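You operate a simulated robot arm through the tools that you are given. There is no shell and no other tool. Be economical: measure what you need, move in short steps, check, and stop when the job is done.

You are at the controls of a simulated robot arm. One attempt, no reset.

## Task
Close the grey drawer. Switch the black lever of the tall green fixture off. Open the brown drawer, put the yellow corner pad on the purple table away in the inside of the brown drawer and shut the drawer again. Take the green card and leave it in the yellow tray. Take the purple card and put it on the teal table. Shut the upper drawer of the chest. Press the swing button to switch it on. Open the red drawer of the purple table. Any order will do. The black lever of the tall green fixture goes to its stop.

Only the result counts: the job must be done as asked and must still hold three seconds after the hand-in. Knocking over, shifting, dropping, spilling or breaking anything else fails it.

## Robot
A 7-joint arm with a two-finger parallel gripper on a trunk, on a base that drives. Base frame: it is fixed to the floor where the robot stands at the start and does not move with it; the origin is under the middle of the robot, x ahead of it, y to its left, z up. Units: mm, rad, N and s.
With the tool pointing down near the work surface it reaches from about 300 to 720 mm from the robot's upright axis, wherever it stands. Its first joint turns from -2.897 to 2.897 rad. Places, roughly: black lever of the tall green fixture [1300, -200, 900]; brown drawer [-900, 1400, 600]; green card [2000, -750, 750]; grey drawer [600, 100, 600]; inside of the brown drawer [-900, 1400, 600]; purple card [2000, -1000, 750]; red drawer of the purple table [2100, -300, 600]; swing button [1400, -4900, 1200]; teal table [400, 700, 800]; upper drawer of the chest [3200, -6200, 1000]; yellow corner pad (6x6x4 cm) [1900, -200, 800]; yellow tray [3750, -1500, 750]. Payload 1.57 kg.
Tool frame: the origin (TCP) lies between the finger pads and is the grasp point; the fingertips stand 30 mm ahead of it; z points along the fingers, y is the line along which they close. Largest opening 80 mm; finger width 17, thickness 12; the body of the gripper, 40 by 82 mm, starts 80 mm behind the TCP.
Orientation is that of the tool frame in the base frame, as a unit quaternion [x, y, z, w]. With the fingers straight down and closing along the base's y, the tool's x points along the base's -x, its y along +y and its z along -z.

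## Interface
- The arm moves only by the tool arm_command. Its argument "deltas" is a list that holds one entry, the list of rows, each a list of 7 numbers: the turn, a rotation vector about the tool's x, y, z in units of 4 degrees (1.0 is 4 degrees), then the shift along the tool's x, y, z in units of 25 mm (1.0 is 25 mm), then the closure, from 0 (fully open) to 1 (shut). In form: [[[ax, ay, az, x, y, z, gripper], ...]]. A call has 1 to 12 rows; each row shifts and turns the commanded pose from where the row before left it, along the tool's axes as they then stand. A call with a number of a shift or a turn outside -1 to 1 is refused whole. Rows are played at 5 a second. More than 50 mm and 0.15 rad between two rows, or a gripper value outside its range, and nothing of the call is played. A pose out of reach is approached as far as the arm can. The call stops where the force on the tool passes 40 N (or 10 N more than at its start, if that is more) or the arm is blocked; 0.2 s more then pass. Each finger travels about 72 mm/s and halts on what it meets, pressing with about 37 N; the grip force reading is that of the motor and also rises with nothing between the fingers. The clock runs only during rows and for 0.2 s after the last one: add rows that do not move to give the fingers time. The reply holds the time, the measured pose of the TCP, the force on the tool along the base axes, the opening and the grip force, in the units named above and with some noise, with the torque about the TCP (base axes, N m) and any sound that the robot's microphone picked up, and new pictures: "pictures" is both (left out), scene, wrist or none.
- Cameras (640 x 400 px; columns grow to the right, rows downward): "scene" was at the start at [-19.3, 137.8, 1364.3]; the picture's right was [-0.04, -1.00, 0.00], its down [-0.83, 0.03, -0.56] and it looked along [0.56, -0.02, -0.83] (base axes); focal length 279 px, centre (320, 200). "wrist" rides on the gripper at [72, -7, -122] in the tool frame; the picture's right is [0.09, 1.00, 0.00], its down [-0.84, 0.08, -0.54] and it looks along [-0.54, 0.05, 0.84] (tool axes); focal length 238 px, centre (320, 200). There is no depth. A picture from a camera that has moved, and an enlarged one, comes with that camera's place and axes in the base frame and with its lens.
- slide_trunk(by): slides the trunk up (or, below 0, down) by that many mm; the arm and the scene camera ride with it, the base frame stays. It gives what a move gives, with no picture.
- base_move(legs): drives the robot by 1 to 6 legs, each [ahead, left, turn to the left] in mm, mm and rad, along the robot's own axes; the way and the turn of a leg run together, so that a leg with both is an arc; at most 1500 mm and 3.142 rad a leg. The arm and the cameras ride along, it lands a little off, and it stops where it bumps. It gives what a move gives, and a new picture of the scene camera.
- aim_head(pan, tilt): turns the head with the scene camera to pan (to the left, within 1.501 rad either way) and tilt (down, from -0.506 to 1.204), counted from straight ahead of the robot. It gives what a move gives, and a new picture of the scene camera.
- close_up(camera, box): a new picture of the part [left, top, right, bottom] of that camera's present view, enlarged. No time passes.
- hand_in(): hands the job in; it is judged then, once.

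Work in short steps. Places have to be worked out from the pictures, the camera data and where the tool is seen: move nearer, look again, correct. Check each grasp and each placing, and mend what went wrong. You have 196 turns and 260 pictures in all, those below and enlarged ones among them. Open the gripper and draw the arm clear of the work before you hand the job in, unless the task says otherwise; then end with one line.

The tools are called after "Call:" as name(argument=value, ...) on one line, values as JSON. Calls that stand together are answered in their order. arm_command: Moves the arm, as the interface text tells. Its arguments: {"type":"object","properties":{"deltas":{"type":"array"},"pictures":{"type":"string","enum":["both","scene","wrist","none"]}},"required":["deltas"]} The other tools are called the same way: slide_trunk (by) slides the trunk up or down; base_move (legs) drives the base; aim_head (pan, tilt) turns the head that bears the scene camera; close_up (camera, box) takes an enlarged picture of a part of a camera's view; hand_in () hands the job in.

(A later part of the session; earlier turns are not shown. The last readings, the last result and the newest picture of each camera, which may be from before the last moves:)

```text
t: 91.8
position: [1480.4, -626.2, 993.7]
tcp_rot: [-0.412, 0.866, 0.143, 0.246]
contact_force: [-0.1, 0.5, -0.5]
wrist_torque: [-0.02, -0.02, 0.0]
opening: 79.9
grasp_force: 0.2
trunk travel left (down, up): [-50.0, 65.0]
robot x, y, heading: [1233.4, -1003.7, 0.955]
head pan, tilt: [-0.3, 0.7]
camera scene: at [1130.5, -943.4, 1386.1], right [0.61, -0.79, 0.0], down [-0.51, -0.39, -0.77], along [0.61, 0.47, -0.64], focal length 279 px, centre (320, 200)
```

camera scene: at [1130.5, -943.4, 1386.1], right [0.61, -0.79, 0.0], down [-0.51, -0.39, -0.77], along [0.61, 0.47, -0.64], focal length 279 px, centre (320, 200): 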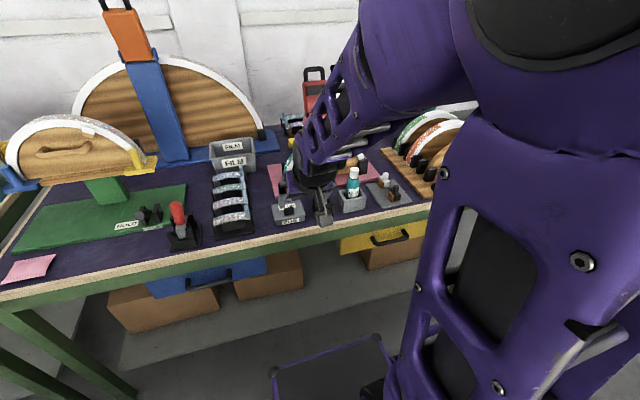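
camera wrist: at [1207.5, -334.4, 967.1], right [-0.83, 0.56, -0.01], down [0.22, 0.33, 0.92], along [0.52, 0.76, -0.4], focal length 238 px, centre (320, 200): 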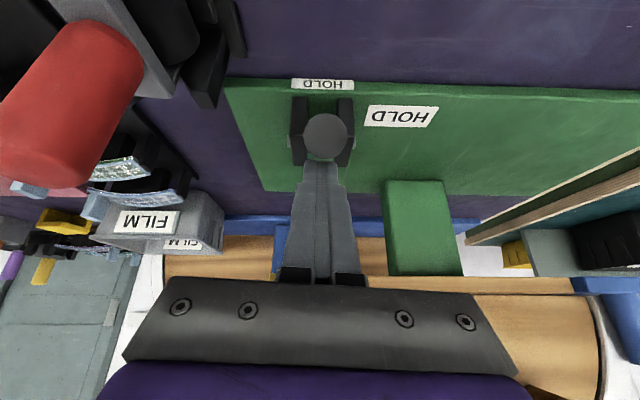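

The purple table shows only blue and yellow drawers in front, so the red one must be on its far end. I turn along the aisle and look ahead.

Call:
base_move(legs=[[0, 0, -1.571], [200, 0, 0]])

Call:
aim_head(pan=0.35, tilt=0.5)

```text
t: 97.4
position: [1766.4, -1373.6, 992.6]
tcp_rot: [0.323, 0.902, -0.073, 0.276]
contact_force: [0.0, 0.3, -0.1]
wrist_torque: [0.01, 0.04, 0.03]
opening: 79.9
grasp_force: 0.0
trunk travel left (down, up): [-50.0, 65.0]
robot x, y, heading: [1393.6, -1117.6, -0.623]
head pan, tilt: [-0.3, 0.7]
camera scene: at [1451.5, -1020.1, 1386.0], right [-0.8, -0.6, 0.0], down [-0.39, 0.51, -0.77], along [0.46, -0.61, -0.64], focal length 279 px, centre (320, 200)
```

scene: 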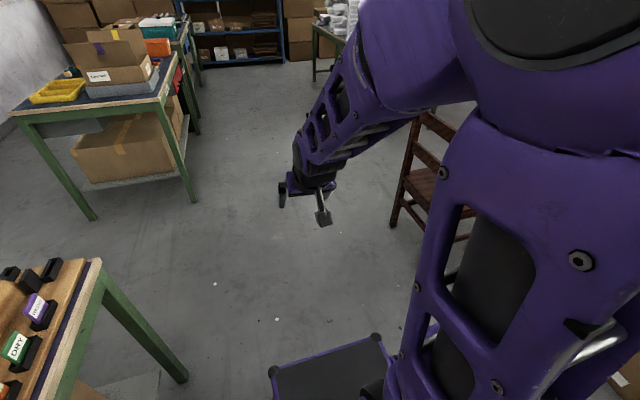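

```text
t: 98.4
position: [1766.1, -1372.0, 991.6]
tcp_rot: [0.323, 0.903, -0.074, 0.273]
contact_force: [-0.4, 0.1, -0.5]
wrist_torque: [0.02, 0.01, 0.01]
opening: 79.8
grasp_force: 0.0
trunk travel left (down, up): [-50.0, 65.0]
robot x, y, heading: [1391.3, -1115.7, -0.616]
head pan, tilt: [0.351, 0.499]
camera scene: at [1476.0, -1002.6, 1403.0], right [-0.55, -0.83, 0.0], down [-0.41, 0.27, -0.87], along [0.73, -0.48, -0.49], focal length 279 px, centre (320, 200)
```

scene: 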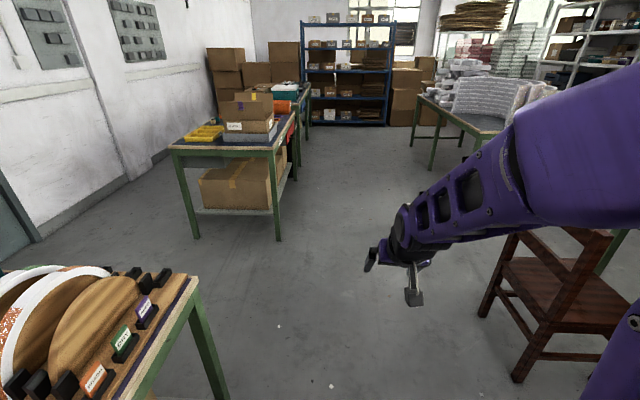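

The green and purple cards stand in holders on the board at the table's right end, and the yellow tray is on the next table. The pad and red drawer are probably best reached from the wall side. I drive past the end and look back.

Call:
base_move(legs=[[900, 0, 0]])

Call:
aim_head(pan=1.5, tilt=0.4)

```text
t: 103.2
position: [2504.0, -1897.1, 992.2]
tcp_rot: [0.322, 0.903, -0.074, 0.275]
contact_force: [0.2, 0.1, 0.8]
wrist_torque: [-0.03, -0.01, 0.0]
opening: 79.9
grasp_force: 0.0
trunk travel left (down, up): [-50.0, 65.0]
robot x, y, heading: [2131.7, -1646.4, -0.618]
head pan, tilt: [0.351, 0.499]
camera scene: at [2211.7, -1527.8, 1404.0], right [-0.55, -0.84, 0.0], down [-0.4, 0.26, -0.88], along [0.74, -0.48, -0.48], focal length 279 px, centre (320, 200)
```

scene: 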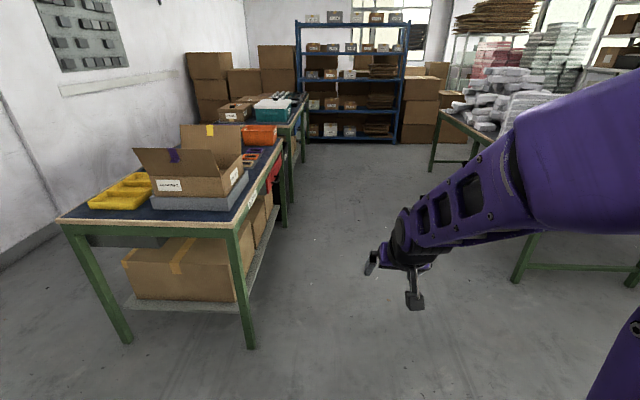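

```text
t: 104.5
position: [2503.1, -1897.6, 991.8]
tcp_rot: [0.322, 0.903, -0.074, 0.274]
contact_force: [-0.3, -0.7, 0.3]
wrist_torque: [0.0, -0.02, -0.01]
opening: 79.8
grasp_force: 0.1
trunk travel left (down, up): [-50.0, 65.0]
robot x, y, heading: [2127.0, -1645.1, -0.613]
head pan, tilt: [1.499, 0.4]
camera scene: at [2214.0, -1526.9, 1411.4], right [-0.53, -0.85, 0.0], down [-0.34, 0.21, -0.91], along [0.78, -0.48, -0.4], focal length 279 px, centre (320, 200)
```

scene: 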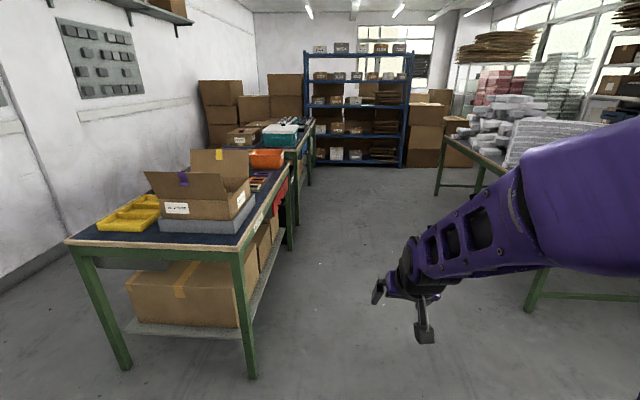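

The head is blocked again by the arm, so I turn the base left to look at the table's end.

Call:
base_move(legs=[[0, 0, 1.5]])

```text
t: 108.7
position: [2406.0, -1287.6, 991.2]
tcp_rot: [-0.381, 0.88, 0.133, 0.251]
contact_force: [0.2, -0.2, -0.7]
wrist_torque: [-0.01, -0.01, -0.02]
opening: 79.9
grasp_force: 0.0
trunk travel left (down, up): [-50.0, 65.0]
robot x, y, heading: [2130.4, -1641.3, 0.879]
head pan, tilt: [1.499, 0.4]
camera scene: at [2016.7, -1549.7, 1412.3], right [0.81, -0.59, 0.0], down [-0.23, -0.32, -0.92], along [0.54, 0.74, -0.39], focal length 279 px, centre (320, 200)
```

scene: 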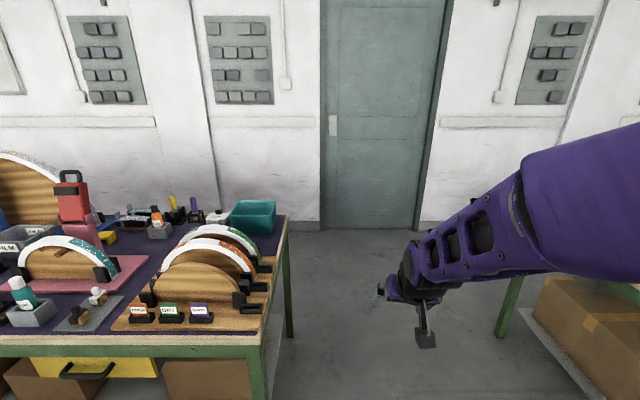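

Clear view: the wall is well over a metre behind the table, so its rear side is reachable. First the green card: I drive to stand in front of the cards.

Call:
base_move(legs=[[0, 0, 0.07], [0, 540, 0], [60, 0, 0]])

Call:
arm_command(deltas=[[[0, 0, 0, 0, 0, 0, 0]]], pictures="wrist")

```text
t: 115.5
position: [1969.7, -903.5, 992.7]
tcp_rot: [-0.411, 0.867, 0.141, 0.245]
contact_force: [-0.1, -0.1, -0.7]
wrist_torque: [-0.01, -0.01, 0.0]
opening: 80.2
grasp_force: 0.1
trunk travel left (down, up): [-50.0, 65.0]
robot x, y, heading: [1719.0, -1276.3, 0.952]
head pan, tilt: [1.499, 0.4]
camera scene: at [1598.6, -1191.6, 1413.8], right [0.85, -0.52, 0.0], down [-0.2, -0.32, -0.92], along [0.48, 0.79, -0.38], focal length 279 px, centre (320, 200)
```

scene: 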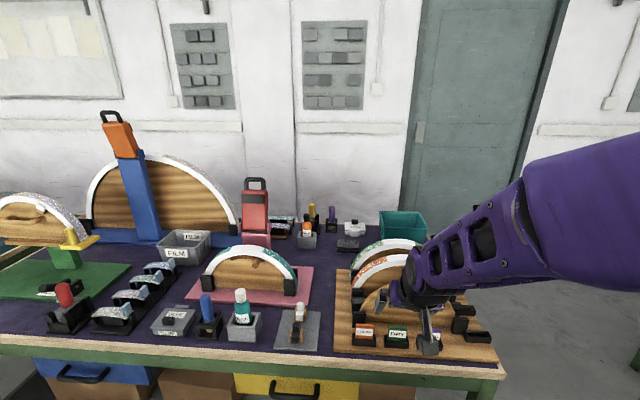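

```text
t: 115.9
position: [1969.5, -904.3, 988.8]
tcp_rot: [-0.412, 0.867, 0.14, 0.242]
contact_force: [-0.2, -0.9, -0.2]
wrist_torque: [0.02, 0.0, 0.01]
opening: 80.0
grasp_force: 0.1
trunk travel left (down, up): [-50.0, 65.0]
robot x, y, heading: [1719.4, -1277.6, 0.954]
head pan, tilt: [1.499, 0.4]
camera wrist: at [1898.7, -1008.4, 1051.8], right [-0.83, 0.56, -0.01], down [0.23, 0.35, 0.91], along [0.51, 0.75, -0.42], focal length 238 px, centre (320, 200)
```

wrist: 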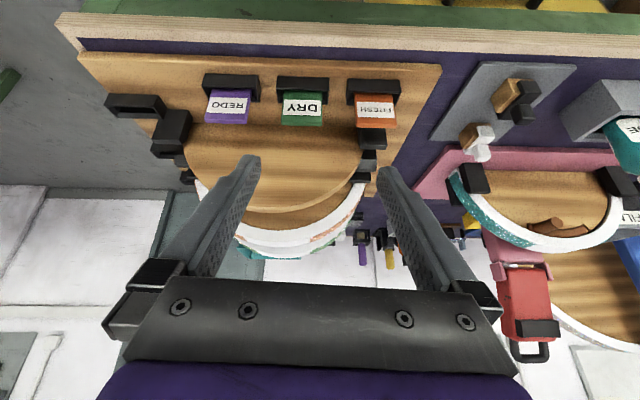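

I zoom in on the cards in their holders.

Call:
close_up(camera="wrist", box=[180, 50, 420, 200])

Call:
close_up(camera="scene", box=[330, 300, 450, 375])

```text
2.67 times, centred on (300, 125) of wrist
camera zoom: at [1898.7, -1008.4, 1051.8], right [-0.83, 0.56, -0.01], down [0.23, 0.35, 0.91], along [0.51, 0.75, -0.42], focal length 636 px, centre (373, 400)
```

zoom: 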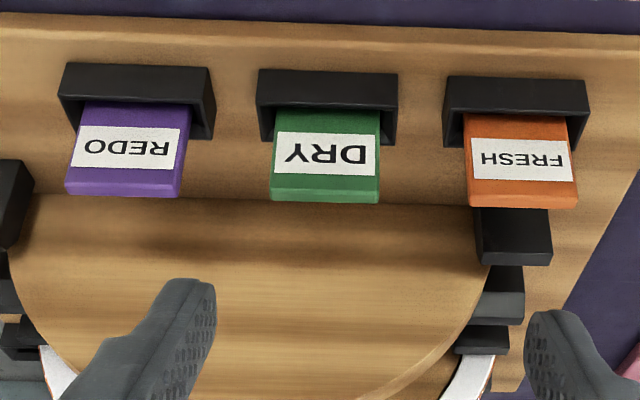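

```text
5.33 times, centred on (390, 338) of scene
camera zoom: at [1597.6, -1190.7, 1414.1], right [0.86, -0.51, 0.0], down [-0.19, -0.32, -0.93], along [0.47, 0.8, -0.38], focal length 1489 px, centre (-53, -533)
```

zoom: 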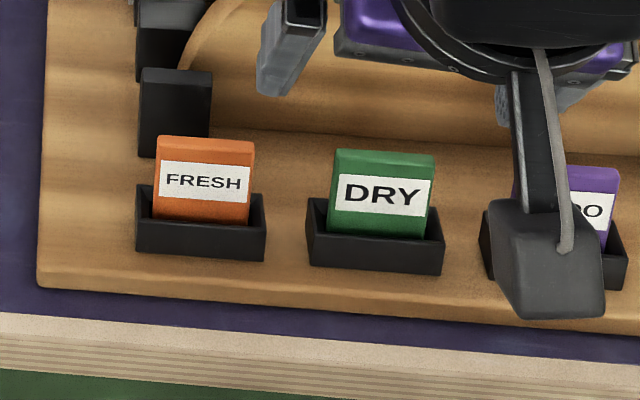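

The DRY card's top is at about (2034,-847,857). I set the tool vertical and centre it above the card.

Call:
arm_command(deltas=[[[0, 1, 0, 0, 0, 0, 0], [0, 1, 0, 0, 0, 0, 0], [0, 1, 0, 0, 0, 0, 0], [0, 1, 0, 0, 0, 0, 0], [0, 1, 0, 0, 0, 0, 0], [0, 1, 0, 0, 0, 0, 0], [0, 1, 0, 0, 0, 0, 0], [0, 1, 0, 0, 0, 0, 0], [0, 0, 0, -0.8, -0.4, 0, 0], [0, 0, 0, -0.8, -0.38, 0, 0], [0, 0, 0, -0.8, 0, 0, 0], [0, 0, 0, -0.8, 0, 0, 0]]], pictures="wrist")

```text
t: 118.5
position: [2034.4, -854.6, 990.6]
tcp_rot: [-0.434, 0.901, 0.023, -0.004]
contact_force: [-0.3, 0.4, -0.2]
wrist_torque: [0.04, 0.01, 0.0]
opening: 79.9
grasp_force: 0.0
trunk travel left (down, up): [-50.0, 65.0]
robot x, y, heading: [1715.5, -1275.8, 0.953]
head pan, tilt: [1.499, 0.4]
camera wrist: at [1998.7, -918.3, 1111.3], right [-0.84, 0.55, 0.04], down [0.47, 0.68, 0.56], along [0.27, 0.49, -0.83], focal length 238 px, centre (320, 200)
```

wrist: 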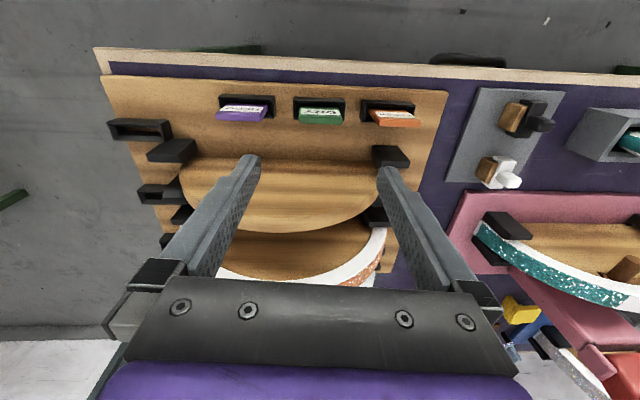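

Nearly above. I correct the small roll and offset and lower partway.

Call:
arm_command(deltas=[[[0.63, 0, 0, 0, 0.25, 0, 0], [0, 0, 0, 0, 0, 1, 0], [0, 0, 0, 0, 0, 1, 0], [0, 0, 0, 0, 0, 1, 0], [0, 0, 0, 0, 0, 0, 0]]], pictures="both")

```text
t: 119.7
position: [2029.2, -849.3, 917.0]
tcp_rot: [-0.435, 0.9, 0.002, 0.006]
contact_force: [-0.3, -0.4, 0.1]
wrist_torque: [0.0, 0.03, 0.05]
opening: 79.9
grasp_force: 0.1
trunk travel left (down, up): [-50.0, 65.0]
robot x, y, heading: [1717.0, -1278.8, 0.952]
head pan, tilt: [1.499, 0.4]
camera scene: at [1478.9, -1211.6, 1412.9], right [0.64, 0.77, 0.0], down [0.3, -0.25, -0.92], along [-0.71, 0.59, -0.39], focal length 279 px, centre (320, 200)
camera wrist: at [1990.2, -910.2, 1036.7], right [-0.84, 0.55, 0.0], down [0.46, 0.7, 0.55], along [0.3, 0.46, -0.83], focal length 238 px, centre (320, 200)
```

scene: 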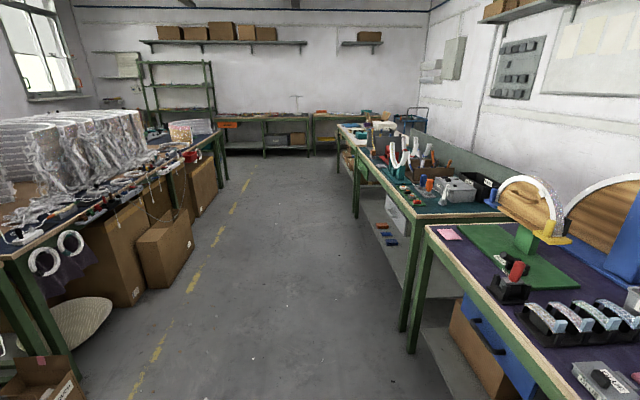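
wrist: 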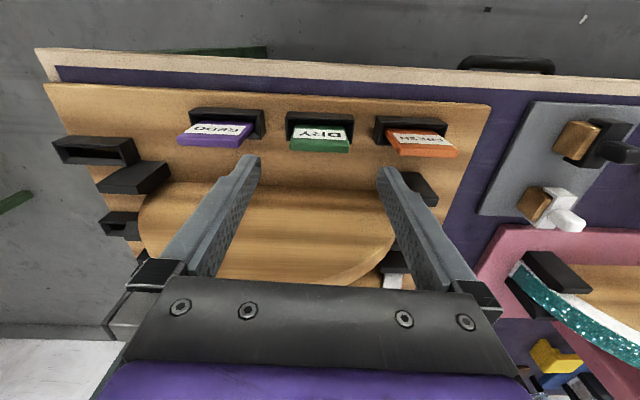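

Centred on the card within a few mm. I lower so the tips pass its sides, and close.

Call:
arm_command(deltas=[[[0, 0, 0, 0.1, 0, 0.9, 0], [0, 0, 0, 0, 0, 0.9, 0], [0, 0, 0, 0, 0, 0.75, 0], [0, 0, 0, 0, 0, 0, 0]]], pictures="wrist")

```text
t: 120.5
position: [2028.5, -849.8, 864.0]
tcp_rot: [-0.436, 0.9, 0.006, 0.009]
contact_force: [-5.7, -9.6, 21.9]
wrist_torque: [0.26, 1.15, 0.56]
opening: 78.8
grasp_force: 0.0
trunk travel left (down, up): [-50.0, 65.0]
robot x, y, heading: [1717.5, -1281.6, 0.953]
head pan, tilt: [1.499, 0.4]
stopped in row 4: the force on the tool passed its limit at 50 N (the readings are from after the stop); the commanded pose is now the measured one
camera wrist: at [1988.5, -911.7, 983.6], right [-0.84, 0.54, 0.0], down [0.45, 0.69, 0.56], along [0.3, 0.47, -0.83], focal length 238 px, centre (320, 200)
```

wrist: 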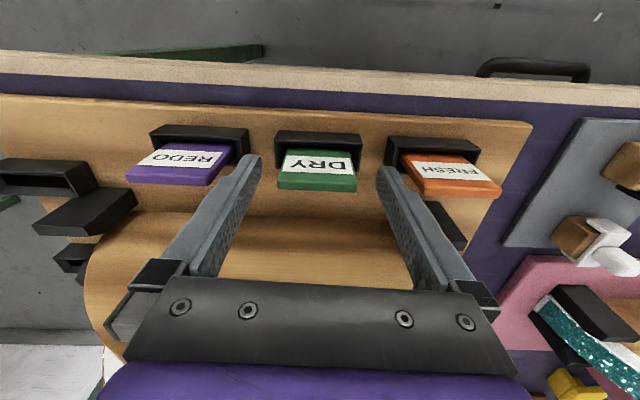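

A finger tip met something (probably a neighbouring card). I rise, narrow the opening to ~55 mm, and check.

Call:
arm_command(deltas=[[[0, 0, 0, 0, 0, -0.8, 0], [0, 0, 0, 0, 0, -0.4, 0.3], [0, 0, 0, 0, 0, 0, 0.3], [0, 0, 0, 0, 0, 0, 0.3]]], pictures="wrist")

```text
t: 121.5
position: [2028.5, -848.8, 890.8]
tcp_rot: [-0.435, 0.9, 0.005, 0.008]
contact_force: [-0.1, 0.2, -0.3]
wrist_torque: [0.02, 0.01, 0.0]
opening: 55.9
grasp_force: 0.1
trunk travel left (down, up): [-50.0, 65.0]
robot x, y, heading: [1716.1, -1277.9, 0.955]
head pan, tilt: [1.499, 0.4]
camera wrist: at [1989.2, -910.8, 1010.8], right [-0.84, 0.55, 0.0], down [0.45, 0.69, 0.56], along [0.3, 0.47, -0.83], focal length 238 px, centre (320, 200)
```

wrist: 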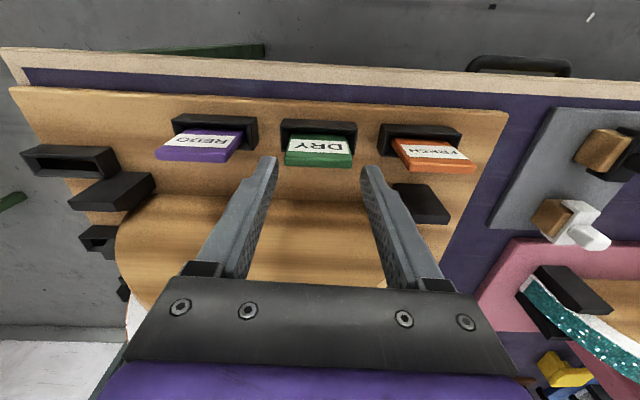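

The outer fingers had met the neighbouring holders (tops at z≈834). With the narrower opening I lower to keep the tips just above that and close on the card.

Call:
arm_command(deltas=[[[0, 0, 0, 0, 0, 0.85, 0.3], [0, 0, 0, 0, 0, 0, 0.5], [0, 0, 0, 0, 0, 0, 0.8], [0, 0, 0, 0, 0, 0, 1], [0, 0, 0, 0, 0, 0, 1], [0, 0, 0, 0, 0, 0, 1]]], pictures="wrist")

```text
t: 122.9
position: [2030.5, -848.0, 870.3]
tcp_rot: [-0.435, 0.901, 0.004, 0.009]
contact_force: [0.8, -1.4, -0.8]
wrist_torque: [-0.03, -0.03, 0.06]
opening: 42.9
grasp_force: 36.9
trunk travel left (down, up): [-50.0, 65.0]
robot x, y, heading: [1718.2, -1278.7, 0.951]
head pan, tilt: [1.499, 0.4]
camera wrist: at [1989.9, -910.4, 989.2], right [-0.84, 0.55, 0.0], down [0.45, 0.7, 0.56], along [0.3, 0.47, -0.83], focal length 238 px, centre (320, 200)
```

wrist: 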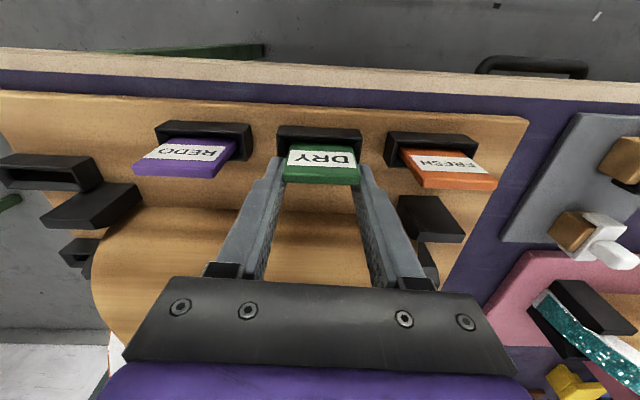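

Card gripped at 43 mm width. I lift it straight up.

Call:
arm_command(deltas=[[[0, 0, 0, 0, 0, -0.6, 1], [0, 0, 0, 0, 0, -0.8, 1], [0, 0, 0, 0, 0, -1, 1], [0, 0, 0, 0, 0, -1, 1], [0, 0, 0, 0, 0, -1, 1], [0, 0, 0, 0, 0, -1, 1]]], pictures="wrist")

```text
t: 124.3
position: [2028.0, -850.4, 1005.3]
tcp_rot: [-0.435, 0.9, 0.005, 0.009]
contact_force: [0.2, -0.3, 0.7]
wrist_torque: [0.01, 0.01, -0.01]
opening: 42.9
grasp_force: 36.9
trunk travel left (down, up): [-50.0, 65.0]
robot x, y, heading: [1716.8, -1279.9, 0.952]
head pan, tilt: [1.499, 0.4]
camera wrist: at [1988.4, -912.2, 1124.7], right [-0.84, 0.55, 0.0], down [0.45, 0.7, 0.56], along [0.3, 0.47, -0.83], focal length 238 px, centre (320, 200)
```

wrist: 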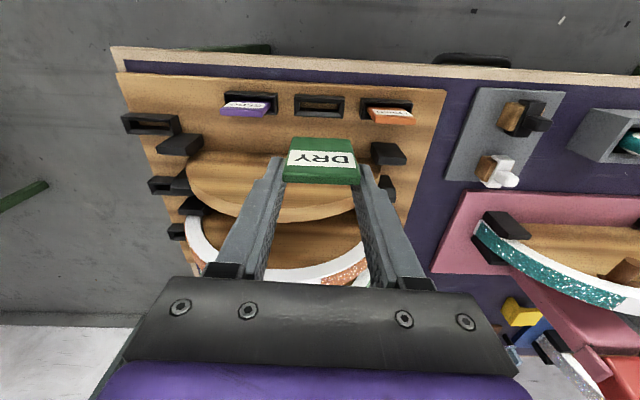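

The card is held. Now I back off, turn along the aisle and go to the gap before the next table.

Call:
base_move(legs=[[-110, 0, 0], [0, 0, -1.571], [800, 0, 0]])

Call:
aim_head(pan=0.6, tilt=0.5)

```text
t: 133.3
position: [2741.0, -2140.2, 1004.6]
tcp_rot: [0.326, 0.945, -0.003, 0.009]
contact_force: [0.0, 0.2, -0.4]
wrist_torque: [-0.01, -0.01, -0.02]
opening: 42.7
grasp_force: 37.3
trunk travel left (down, up): [-50.0, 65.0]
robot x, y, heading: [2310.6, -1828.4, -0.616]
head pan, tilt: [1.499, 0.4]
camera scene: at [2376.3, -1592.7, 1412.9], right [0.77, -0.63, 0.0], down [-0.25, -0.3, -0.92], along [0.58, 0.71, -0.39], focal length 279 px, centre (320, 200)
```

scene: 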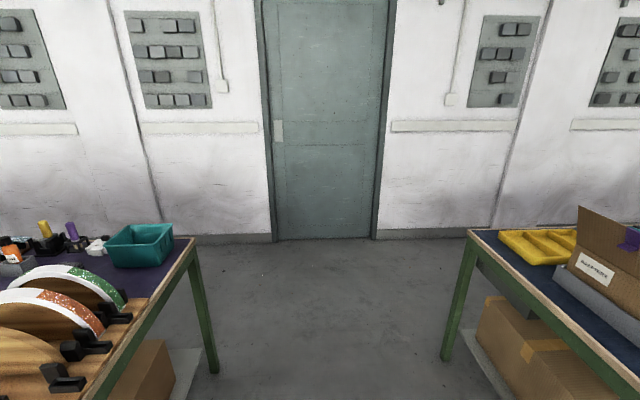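

```text
t: 134.5
position: [2741.5, -2140.9, 1005.3]
tcp_rot: [0.327, 0.945, -0.002, 0.01]
contact_force: [-0.9, -0.5, -0.4]
wrist_torque: [0.0, -0.04, -0.02]
opening: 42.6
grasp_force: 36.8
trunk travel left (down, up): [-50.0, 65.0]
robot x, y, heading: [2310.9, -1828.3, -0.613]
head pan, tilt: [0.6, 0.499]
camera scene: at [2408.7, -1665.6, 1403.8], right [-0.01, -1.0, 0.0], down [-0.48, 0.01, -0.88], along [0.88, -0.01, -0.48], focal length 279 px, centre (320, 200)
```

scene: 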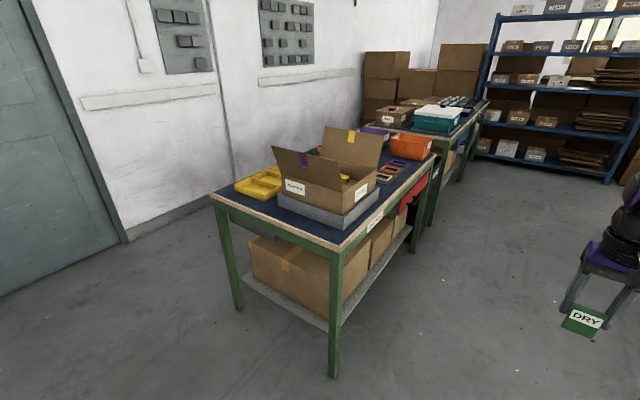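

The tray is at about (3700,-1375). I strafe left through the gap between the tables until it lies ahead.

Call:
base_move(legs=[[0, 600, 0], [0, 560, 0]])

Call:
aim_head(pan=0.15, tilt=0.6)

```text
t: 146.2
position: [3403.6, -1190.1, 1005.7]
tcp_rot: [0.324, 0.946, -0.003, 0.009]
contact_force: [-0.1, -0.5, -0.6]
wrist_torque: [0.02, -0.01, 0.03]
opening: 42.8
grasp_force: 37.3
trunk travel left (down, up): [-50.0, 65.0]
robot x, y, heading: [2970.6, -883.1, -0.607]
head pan, tilt: [0.6, 0.499]
camera scene: at [3069.5, -717.5, 1403.8], right [-0.01, -1.0, 0.0], down [-0.48, 0.0, -0.88], along [0.88, -0.01, -0.48], focal length 279 px, centre (320, 200)
```

scene: 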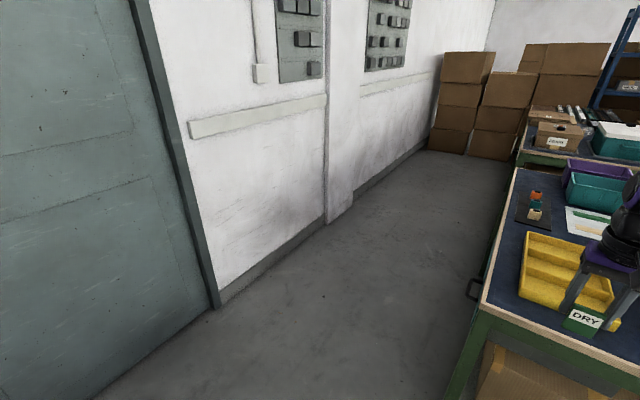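

```text
t: 147.1
position: [3405.7, -1190.0, 1004.2]
tcp_rot: [0.324, 0.946, -0.002, 0.009]
contact_force: [0.2, 0.1, 0.5]
wrist_torque: [0.02, -0.01, 0.02]
opening: 42.5
grasp_force: 36.6
trunk travel left (down, up): [-50.0, 65.0]
robot x, y, heading: [2974.5, -883.5, -0.609]
head pan, tilt: [0.15, 0.6]
camera scene: at [3057.9, -755.9, 1394.7], right [-0.44, -0.9, 0.0], down [-0.51, 0.25, -0.83], along [0.74, -0.36, -0.56], focal length 279 px, centre (320, 200)
```

scene: 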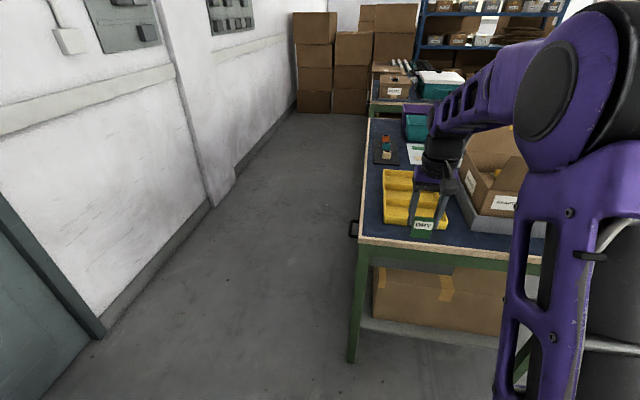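

The tray spans roughly from (3580,-1370) to (3880,-1610). I drive a little ahead and right, then look with the wrist camera.

Call:
base_move(legs=[[230, -50, 0]])

Call:
arm_command(deltas=[[[0, 0, 0, -1, 0, 0, 1], [0, 0, 0, -1, 0, 0, 1]]], pictures="both")

```text
t: 148.9
position: [3565.2, -1362.3, 1005.2]
tcp_rot: [0.324, 0.946, -0.002, 0.01]
contact_force: [0.0, 1.1, -0.7]
wrist_torque: [0.0, -0.03, -0.01]
opening: 42.8
grasp_force: 36.9
trunk travel left (down, up): [-50.0, 65.0]
robot x, y, heading: [3132.1, -1052.2, -0.609]
head pan, tilt: [0.15, 0.6]
camera scene: at [3218.2, -927.9, 1394.7], right [-0.44, -0.9, 0.0], down [-0.51, 0.25, -0.83], along [0.74, -0.36, -0.56], focal length 279 px, centre (320, 200)
```

scene: 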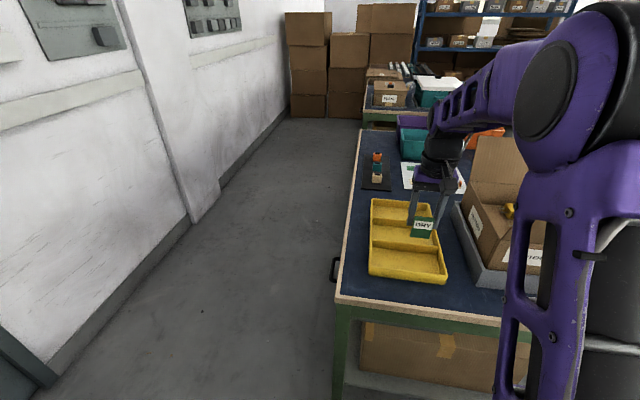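

```text
t: 149.5
position: [3605.7, -1393.8, 1005.5]
tcp_rot: [0.324, 0.946, -0.002, 0.01]
contact_force: [-0.5, -0.4, 0.4]
wrist_torque: [-0.01, -0.01, -0.02]
opening: 42.6
grasp_force: 37.0
trunk travel left (down, up): [-50.0, 65.0]
robot x, y, heading: [3134.0, -1055.7, -0.611]
head pan, tilt: [0.15, 0.6]
camera scene: at [3218.2, -927.9, 1394.7], right [-0.44, -0.9, 0.0], down [-0.51, 0.25, -0.83], along [0.74, -0.36, -0.56], focal length 279 px, centre (320, 200)
camera wrist: at [3543.3, -1352.8, 1125.6], right [0.54, 0.84, 0.0], down [0.7, -0.45, 0.56], along [0.47, -0.3, -0.83], focal length 238 px, centre (320, 200)
```

scene: 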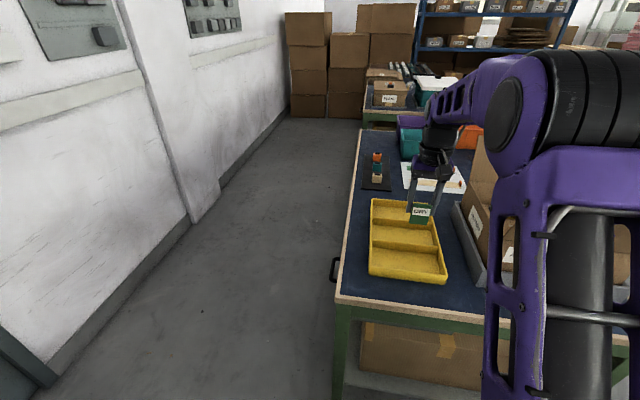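
wrist: 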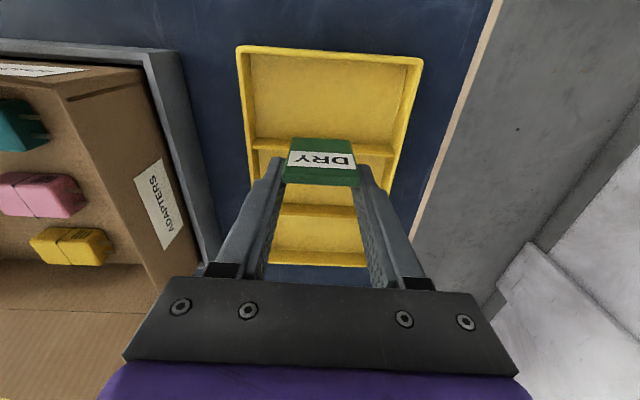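

The near compartment of the tray is almost directly below. I shift slightly and lower the card in.

Call:
arm_command(deltas=[[[0, 0, 0, 0.4, 0.4, 0.8, 1], [0, 0, 0, 0, 0, 1, 1], [0, 0, 0, 0, 0, 1, 1], [0, 0, 0, 0, 0, 1, 1], [0, 0, 0, 0, 0, 1, 1], [0, 0, 0, 0, 0, 0, 1]]], pictures="both")

```text
t: 150.9
position: [3605.5, -1381.7, 884.3]
tcp_rot: [0.323, 0.946, -0.002, 0.009]
contact_force: [0.3, 1.0, 0.1]
wrist_torque: [0.01, -0.01, 0.01]
opening: 42.7
grasp_force: 36.8
trunk travel left (down, up): [-50.0, 65.0]
robot x, y, heading: [3130.4, -1054.7, -0.606]
head pan, tilt: [0.15, 0.6]
camera scene: at [3218.3, -928.0, 1394.7], right [-0.44, -0.9, 0.0], down [-0.51, 0.25, -0.83], along [0.74, -0.36, -0.56], focal length 279 px, centre (320, 200)
camera wrist: at [3542.7, -1340.6, 1004.9], right [0.54, 0.84, 0.0], down [0.7, -0.45, 0.56], along [0.47, -0.3, -0.83], focal length 238 px, centre (320, 200)
```

scene: 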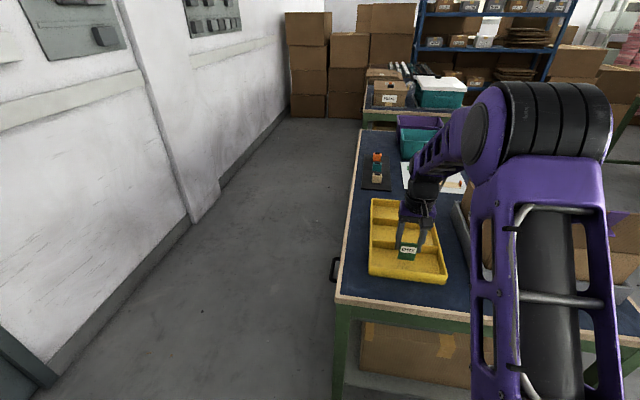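
wrist: 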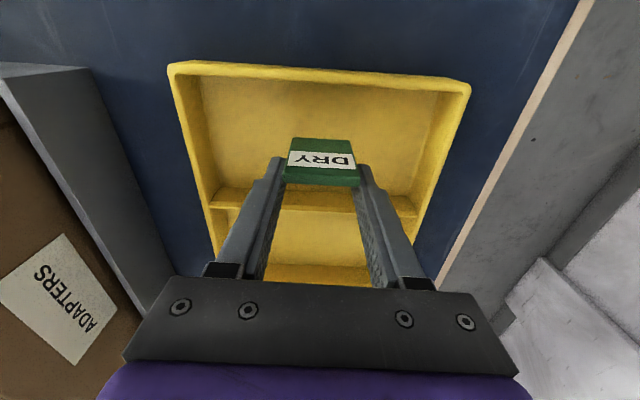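

Centred over the near compartment. I lower gently to contact.

Call:
arm_command(deltas=[[[0, 0, 0, 0, 0, 0.5, 1], [0, 0, 0, 0, 0, 0.3, 1], [0, 0, 0, 0, 0, 0.3, 1], [0, 0, 0, 0, 0, 0.2, 1], [0, 0, 0, 0, 0, 0, 1]]], pictures="wrist")

```text
t: 152.1
position: [3605.7, -1380.4, 856.9]
tcp_rot: [0.323, 0.946, -0.003, 0.014]
contact_force: [-0.9, 0.9, 36.4]
wrist_torque: [0.21, 0.42, 0.02]
opening: 42.9
grasp_force: 36.7
trunk travel left (down, up): [-50.0, 65.0]
robot x, y, heading: [3133.4, -1056.6, -0.605]
head pan, tilt: [0.15, 0.6]
camera wrist: at [3543.2, -1340.1, 976.5], right [0.54, 0.84, 0.0], down [0.7, -0.44, 0.57], along [0.48, -0.3, -0.82], focal length 238 px, centre (320, 200)
```

wrist: 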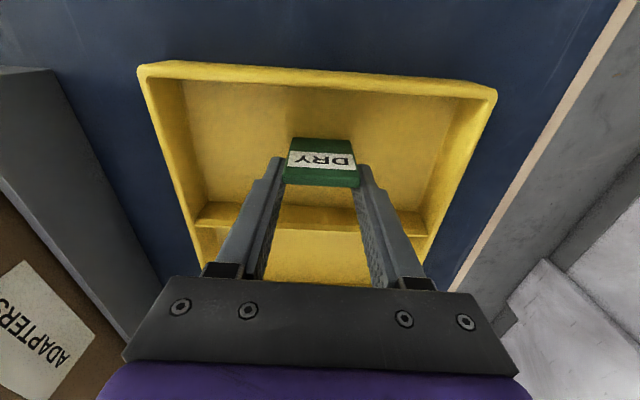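

It rests on the tray floor (36 N up). I relieve the pressure a little, open, and rise.

Call:
arm_command(deltas=[[[0, 0, 0, 0, 0, -0.15, 1], [0, 0, 0, 0, 0, 0, 0.6], [0, 0, 0, 0, 0, 0, 0.3], [0, 0, 0, 0, 0, 0, 0.2], [0, 0, 0, 0, 0, -0.6, 0.2], [0, 0, 0, 0, 0, -1, 0.2], [0, 0, 0, 0, 0, -1, 0.2], [0, 0, 0, 0, 0, -1, 0.2], [0, 0, 0, 0, 0, -1, 0]]], pictures="wrist")

```text
t: 154.1
position: [3603.3, -1378.8, 971.7]
tcp_rot: [0.323, 0.946, -0.002, 0.009]
contact_force: [0.5, 0.0, -0.1]
wrist_torque: [0.02, -0.01, -0.01]
opening: 80.1
grasp_force: 0.1
trunk travel left (down, up): [-50.0, 65.0]
robot x, y, heading: [3134.9, -1056.6, -0.613]
head pan, tilt: [0.15, 0.6]
camera wrist: at [3541.7, -1338.7, 1092.3], right [0.54, 0.84, 0.0], down [0.7, -0.45, 0.56], along [0.47, -0.3, -0.83], focal length 238 px, centre (320, 200)
```

wrist: 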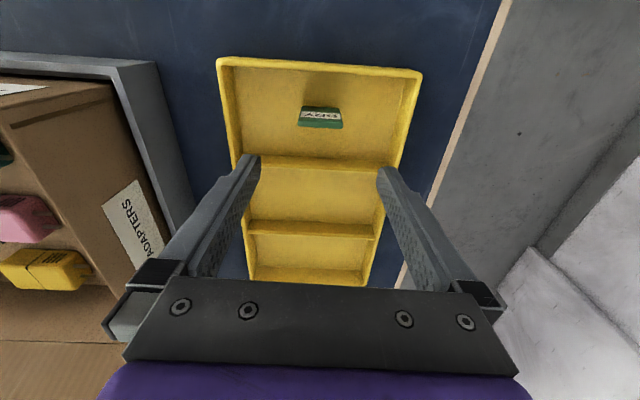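

The green card stands in the tray. Next the rear side of the purple table: I raise and retract the arm, then strafe toward the wall side and back along it.

Call:
arm_command(deltas=[[[0, 0, 0, 0.5, 0, -1, 0], [0, 0, 0, 1, 0, -0.5, 0], [0, 0, 0, 1, 0, 0, 0], [0, 0, 0, 1, 0, 0, 0], [0, 0, 0, 1, 0, 0, 0], [0, 0, 0, 1, 0, 0, 0]]], pictures="none")

Call:
base_move(legs=[[-300, 0, 0], [0, 740, 0]])

Call:
aim_head(pan=-1.4, tilt=0.4)

```text
t: 155.5
position: [3495.1, -1294.1, 1005.5]
tcp_rot: [0.323, 0.946, -0.002, 0.009]
contact_force: [-0.1, 0.3, -0.7]
wrist_torque: [0.03, -0.01, -0.02]
opening: 80.1
grasp_force: 0.1
trunk travel left (down, up): [-50.0, 65.0]
robot x, y, heading: [3127.8, -1057.2, -0.604]
head pan, tilt: [0.15, 0.6]
```

```text
t: 164.6
position: [3664.3, -513.7, 1006.3]
tcp_rot: [0.321, 0.947, -0.002, 0.009]
contact_force: [-0.4, -0.9, -0.7]
wrist_torque: [0.02, 0.02, -0.02]
opening: 80.0
grasp_force: 0.1
trunk travel left (down, up): [-50.0, 65.0]
robot x, y, heading: [3300.3, -278.6, -0.598]
head pan, tilt: [0.15, 0.6]
camera scene: at [3384.9, -148.3, 1394.7], right [-0.44, -0.9, 0.0], down [-0.51, 0.25, -0.83], along [0.74, -0.36, -0.56], focal length 279 px, centre (320, 200)
```

scene: 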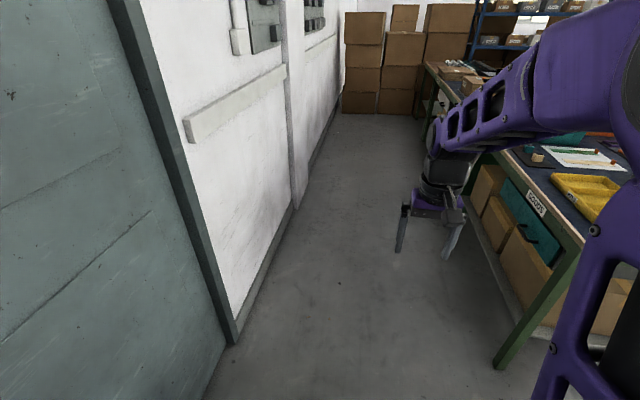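

```text
t: 166.3
position: [3664.1, -513.1, 1005.3]
tcp_rot: [0.321, 0.947, -0.002, 0.009]
contact_force: [-0.2, 0.3, -0.2]
wrist_torque: [-0.01, 0.01, 0.0]
opening: 80.0
grasp_force: 0.2
trunk travel left (down, up): [-50.0, 65.0]
robot x, y, heading: [3299.2, -278.2, -0.603]
head pan, tilt: [-1.4, 0.4]
camera scene: at [3266.7, -193.8, 1412.9], right [-0.91, 0.42, 0.0], down [0.16, 0.35, -0.92], along [-0.38, -0.84, -0.39], focal length 279 px, centre (320, 200)
```

scene: 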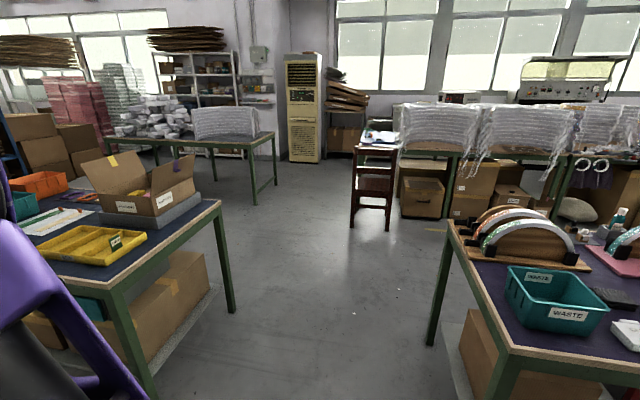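

The view shows the rear of the purple table with space for the robot. I turn to face it and strafe along its rear side.

Call:
base_move(legs=[[0, 0, -1.571], [0, -700, 0]])

Call:
aim_head(pan=-0.1, tilt=0.75)

```text
t: 177.3
position: [2485.0, -246.0, 1006.6]
tcp_rot: [0.896, 0.444, -0.009, 0.005]
contact_force: [-0.7, 0.7, -0.4]
wrist_torque: [0.0, 0.05, 0.0]
opening: 80.0
grasp_force: 0.0
trunk travel left (down, up): [-50.0, 65.0]
robot x, y, heading: [2721.4, 120.5, -2.172]
head pan, tilt: [-1.4, 0.4]
camera scene: at [2802.5, 151.7, 1412.9], right [0.42, 0.91, 0.0], down [0.35, -0.16, -0.92], along [-0.84, 0.38, -0.39], focal length 279 px, centre (320, 200)
```

scene: 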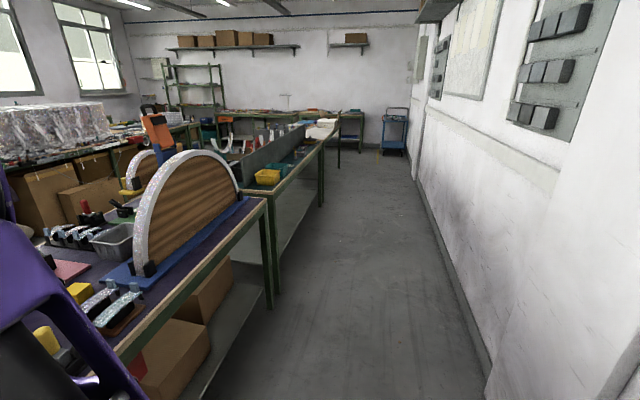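

```text
t: 178.8
position: [2485.1, -247.2, 1007.0]
tcp_rot: [0.896, 0.444, -0.007, 0.005]
contact_force: [0.9, -0.8, 0.2]
wrist_torque: [-0.01, 0.01, 0.0]
opening: 79.9
grasp_force: 0.1
trunk travel left (down, up): [-50.0, 65.0]
robot x, y, heading: [2720.6, 115.5, -2.17]
head pan, tilt: [-0.099, 0.75]
camera scene: at [2833.3, 49.8, 1381.8], right [-0.76, 0.64, 0.0], down [0.44, 0.52, -0.73], along [-0.47, -0.56, -0.68], focal length 279 px, centre (320, 200)
```

scene: 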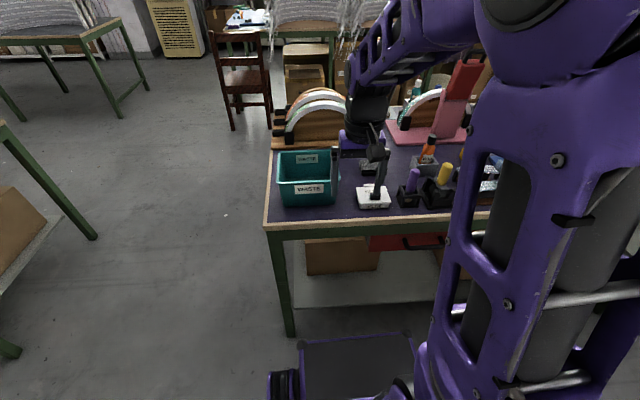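

The red drawer is on this side, closed, with its black handle near (2184,-161). I strafe right to face it and tilt the hand to view it.

Call:
base_move(legs=[[0, -270, 0]])

Call:
arm_command(deltas=[[[0, -1, 0, 0, 0, 0, 0], [0, -1, 0, 0, 0, 0, 0], [0, -1, 0, 0, 0, 0, 0], [0, -1, 0, 0, 0, 0, 0], [0, -1, 0, 0, 0, 0, 0], [0, -1, 0, 0, 0, 0, 0], [0, -1, 0, 0, 0, 0, 0], [0, -1, 0, 0, 0, 0, 0], [0, -1, 0, 0, 0, 0, 0], [0, -1, 0, 0, 0, 0, 0], [0, -1, 0, 0, 0, 0, 0]]], pictures="wrist")

```text
t: 182.0
position: [2263.1, -95.2, 1005.2]
tcp_rot: [0.896, 0.444, -0.009, 0.004]
contact_force: [-0.3, -0.7, -0.5]
wrist_torque: [0.01, 0.0, 0.0]
opening: 79.8
grasp_force: 0.0
trunk travel left (down, up): [-50.0, 65.0]
robot x, y, heading: [2499.0, 268.6, -2.166]
head pan, tilt: [-0.099, 0.75]
camera scene: at [2611.0, 201.9, 1381.8], right [-0.77, 0.64, 0.0], down [0.44, 0.52, -0.73], along [-0.47, -0.56, -0.68], focal length 279 px, centre (320, 200)
```

scene: 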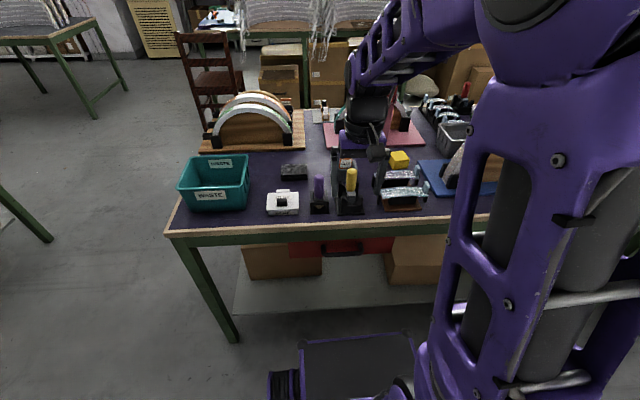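

```text
t: 184.6
position: [2262.7, -92.6, 975.5]
tcp_rot: [0.85, 0.408, -0.291, 0.163]
contact_force: [-0.5, 1.0, 0.7]
wrist_torque: [-0.01, -0.03, -0.01]
opening: 79.9
grasp_force: 0.1
out of reach, approached as far as the arm can: row 11
trunk travel left (down, up): [-50.0, 65.0]
robot x, y, heading: [2499.9, 267.6, -2.165]
head pan, tilt: [-0.099, 0.75]
stopped in row 11: the arm was blocked; the commanded pose is now the measured one
camera wrist: at [2338.1, 18.1, 1023.8], right [0.83, -0.56, -0.02], down [-0.16, -0.27, 0.95], along [-0.53, -0.79, -0.31], focal length 238 px, centre (320, 200)
```

wrist: 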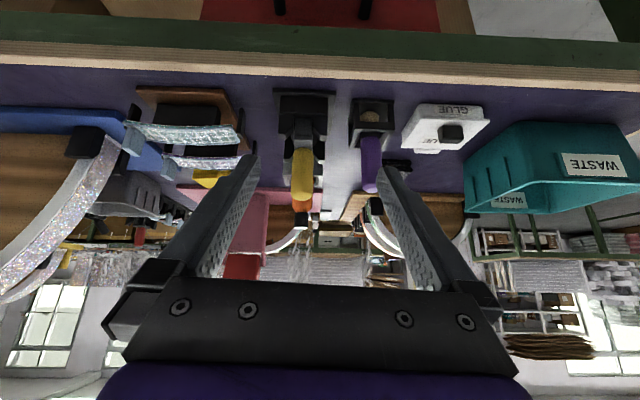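

The handle is near (2217,-150,690). I back off a little and lower the hand to view the drawer front.

Call:
base_move(legs=[[-140, 0, 0]])

Call:
arm_command(deltas=[[[0, 0, 0, 0.63, 0, 0.777, 0], [0, 0, 0, 0.63, 0, 0.777, 0], [0, 0, 0, 0.63, 0, 0.777, 0], [0, 0, 0, 0.63, 0, 0.777, 0], [0, 0, 0, 0.63, 0, 0.777, 0], [0, 0, 0, 0.63, 0, 0.777, 0], [0, 0, 0, 0.63, 0, 0.777, 0], [0, 0, 0, 0.63, 0, 0.777, 0], [0, 0, 0, 0.63, 0, 0.777, 0]]], pictures="both")

```text
t: 185.9
position: [2341.5, 21.9, 973.5]
tcp_rot: [0.849, 0.41, -0.291, 0.164]
contact_force: [0.1, 0.3, 0.8]
wrist_torque: [0.0, 0.03, -0.04]
opening: 80.1
grasp_force: 0.1
trunk travel left (down, up): [-50.0, 65.0]
robot x, y, heading: [2577.0, 384.6, -2.164]
head pan, tilt: [-0.099, 0.75]
camera scene: at [2680.2, 317.1, 1393.4], right [-0.71, 0.7, 0.0], down [0.4, 0.41, -0.82], along [-0.57, -0.58, -0.58], focal length 279 px, centre (320, 200)
```

scene: 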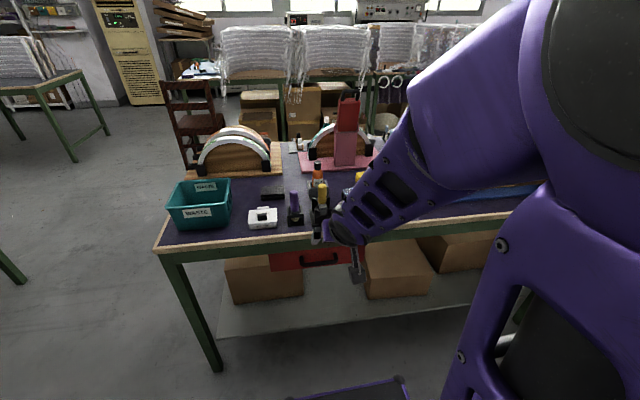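

```text
t: 187.9
position: [2348.4, 17.3, 777.7]
tcp_rot: [0.849, 0.409, -0.291, 0.163]
contact_force: [0.1, -0.1, 0.3]
wrist_torque: [0.0, -0.03, 0.0]
opening: 80.1
grasp_force: 0.0
out of reach, approached as far as the arm can: row 1, 2
trunk travel left (down, up): [-50.0, 65.0]
robot x, y, heading: [2578.2, 382.8, -2.165]
head pan, tilt: [-0.099, 0.75]
camera scene: at [2688.7, 316.5, 1381.9], right [-0.77, 0.64, 0.0], down [0.44, 0.52, -0.73], along [-0.47, -0.56, -0.68], focal length 279 px, centre (320, 200)
camera wrist: at [2423.5, 127.6, 825.7], right [0.83, -0.55, -0.02], down [-0.16, -0.27, 0.95], along [-0.53, -0.79, -0.31], focal length 238 px, centre (320, 200)
```

scene: 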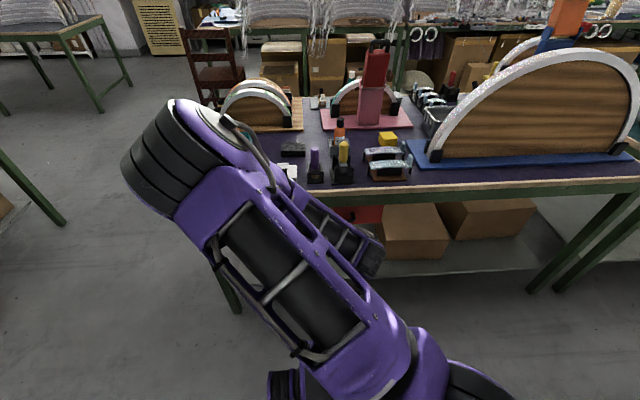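
wrist: 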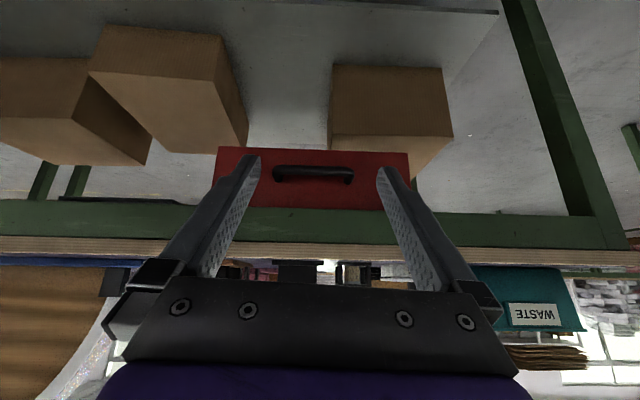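

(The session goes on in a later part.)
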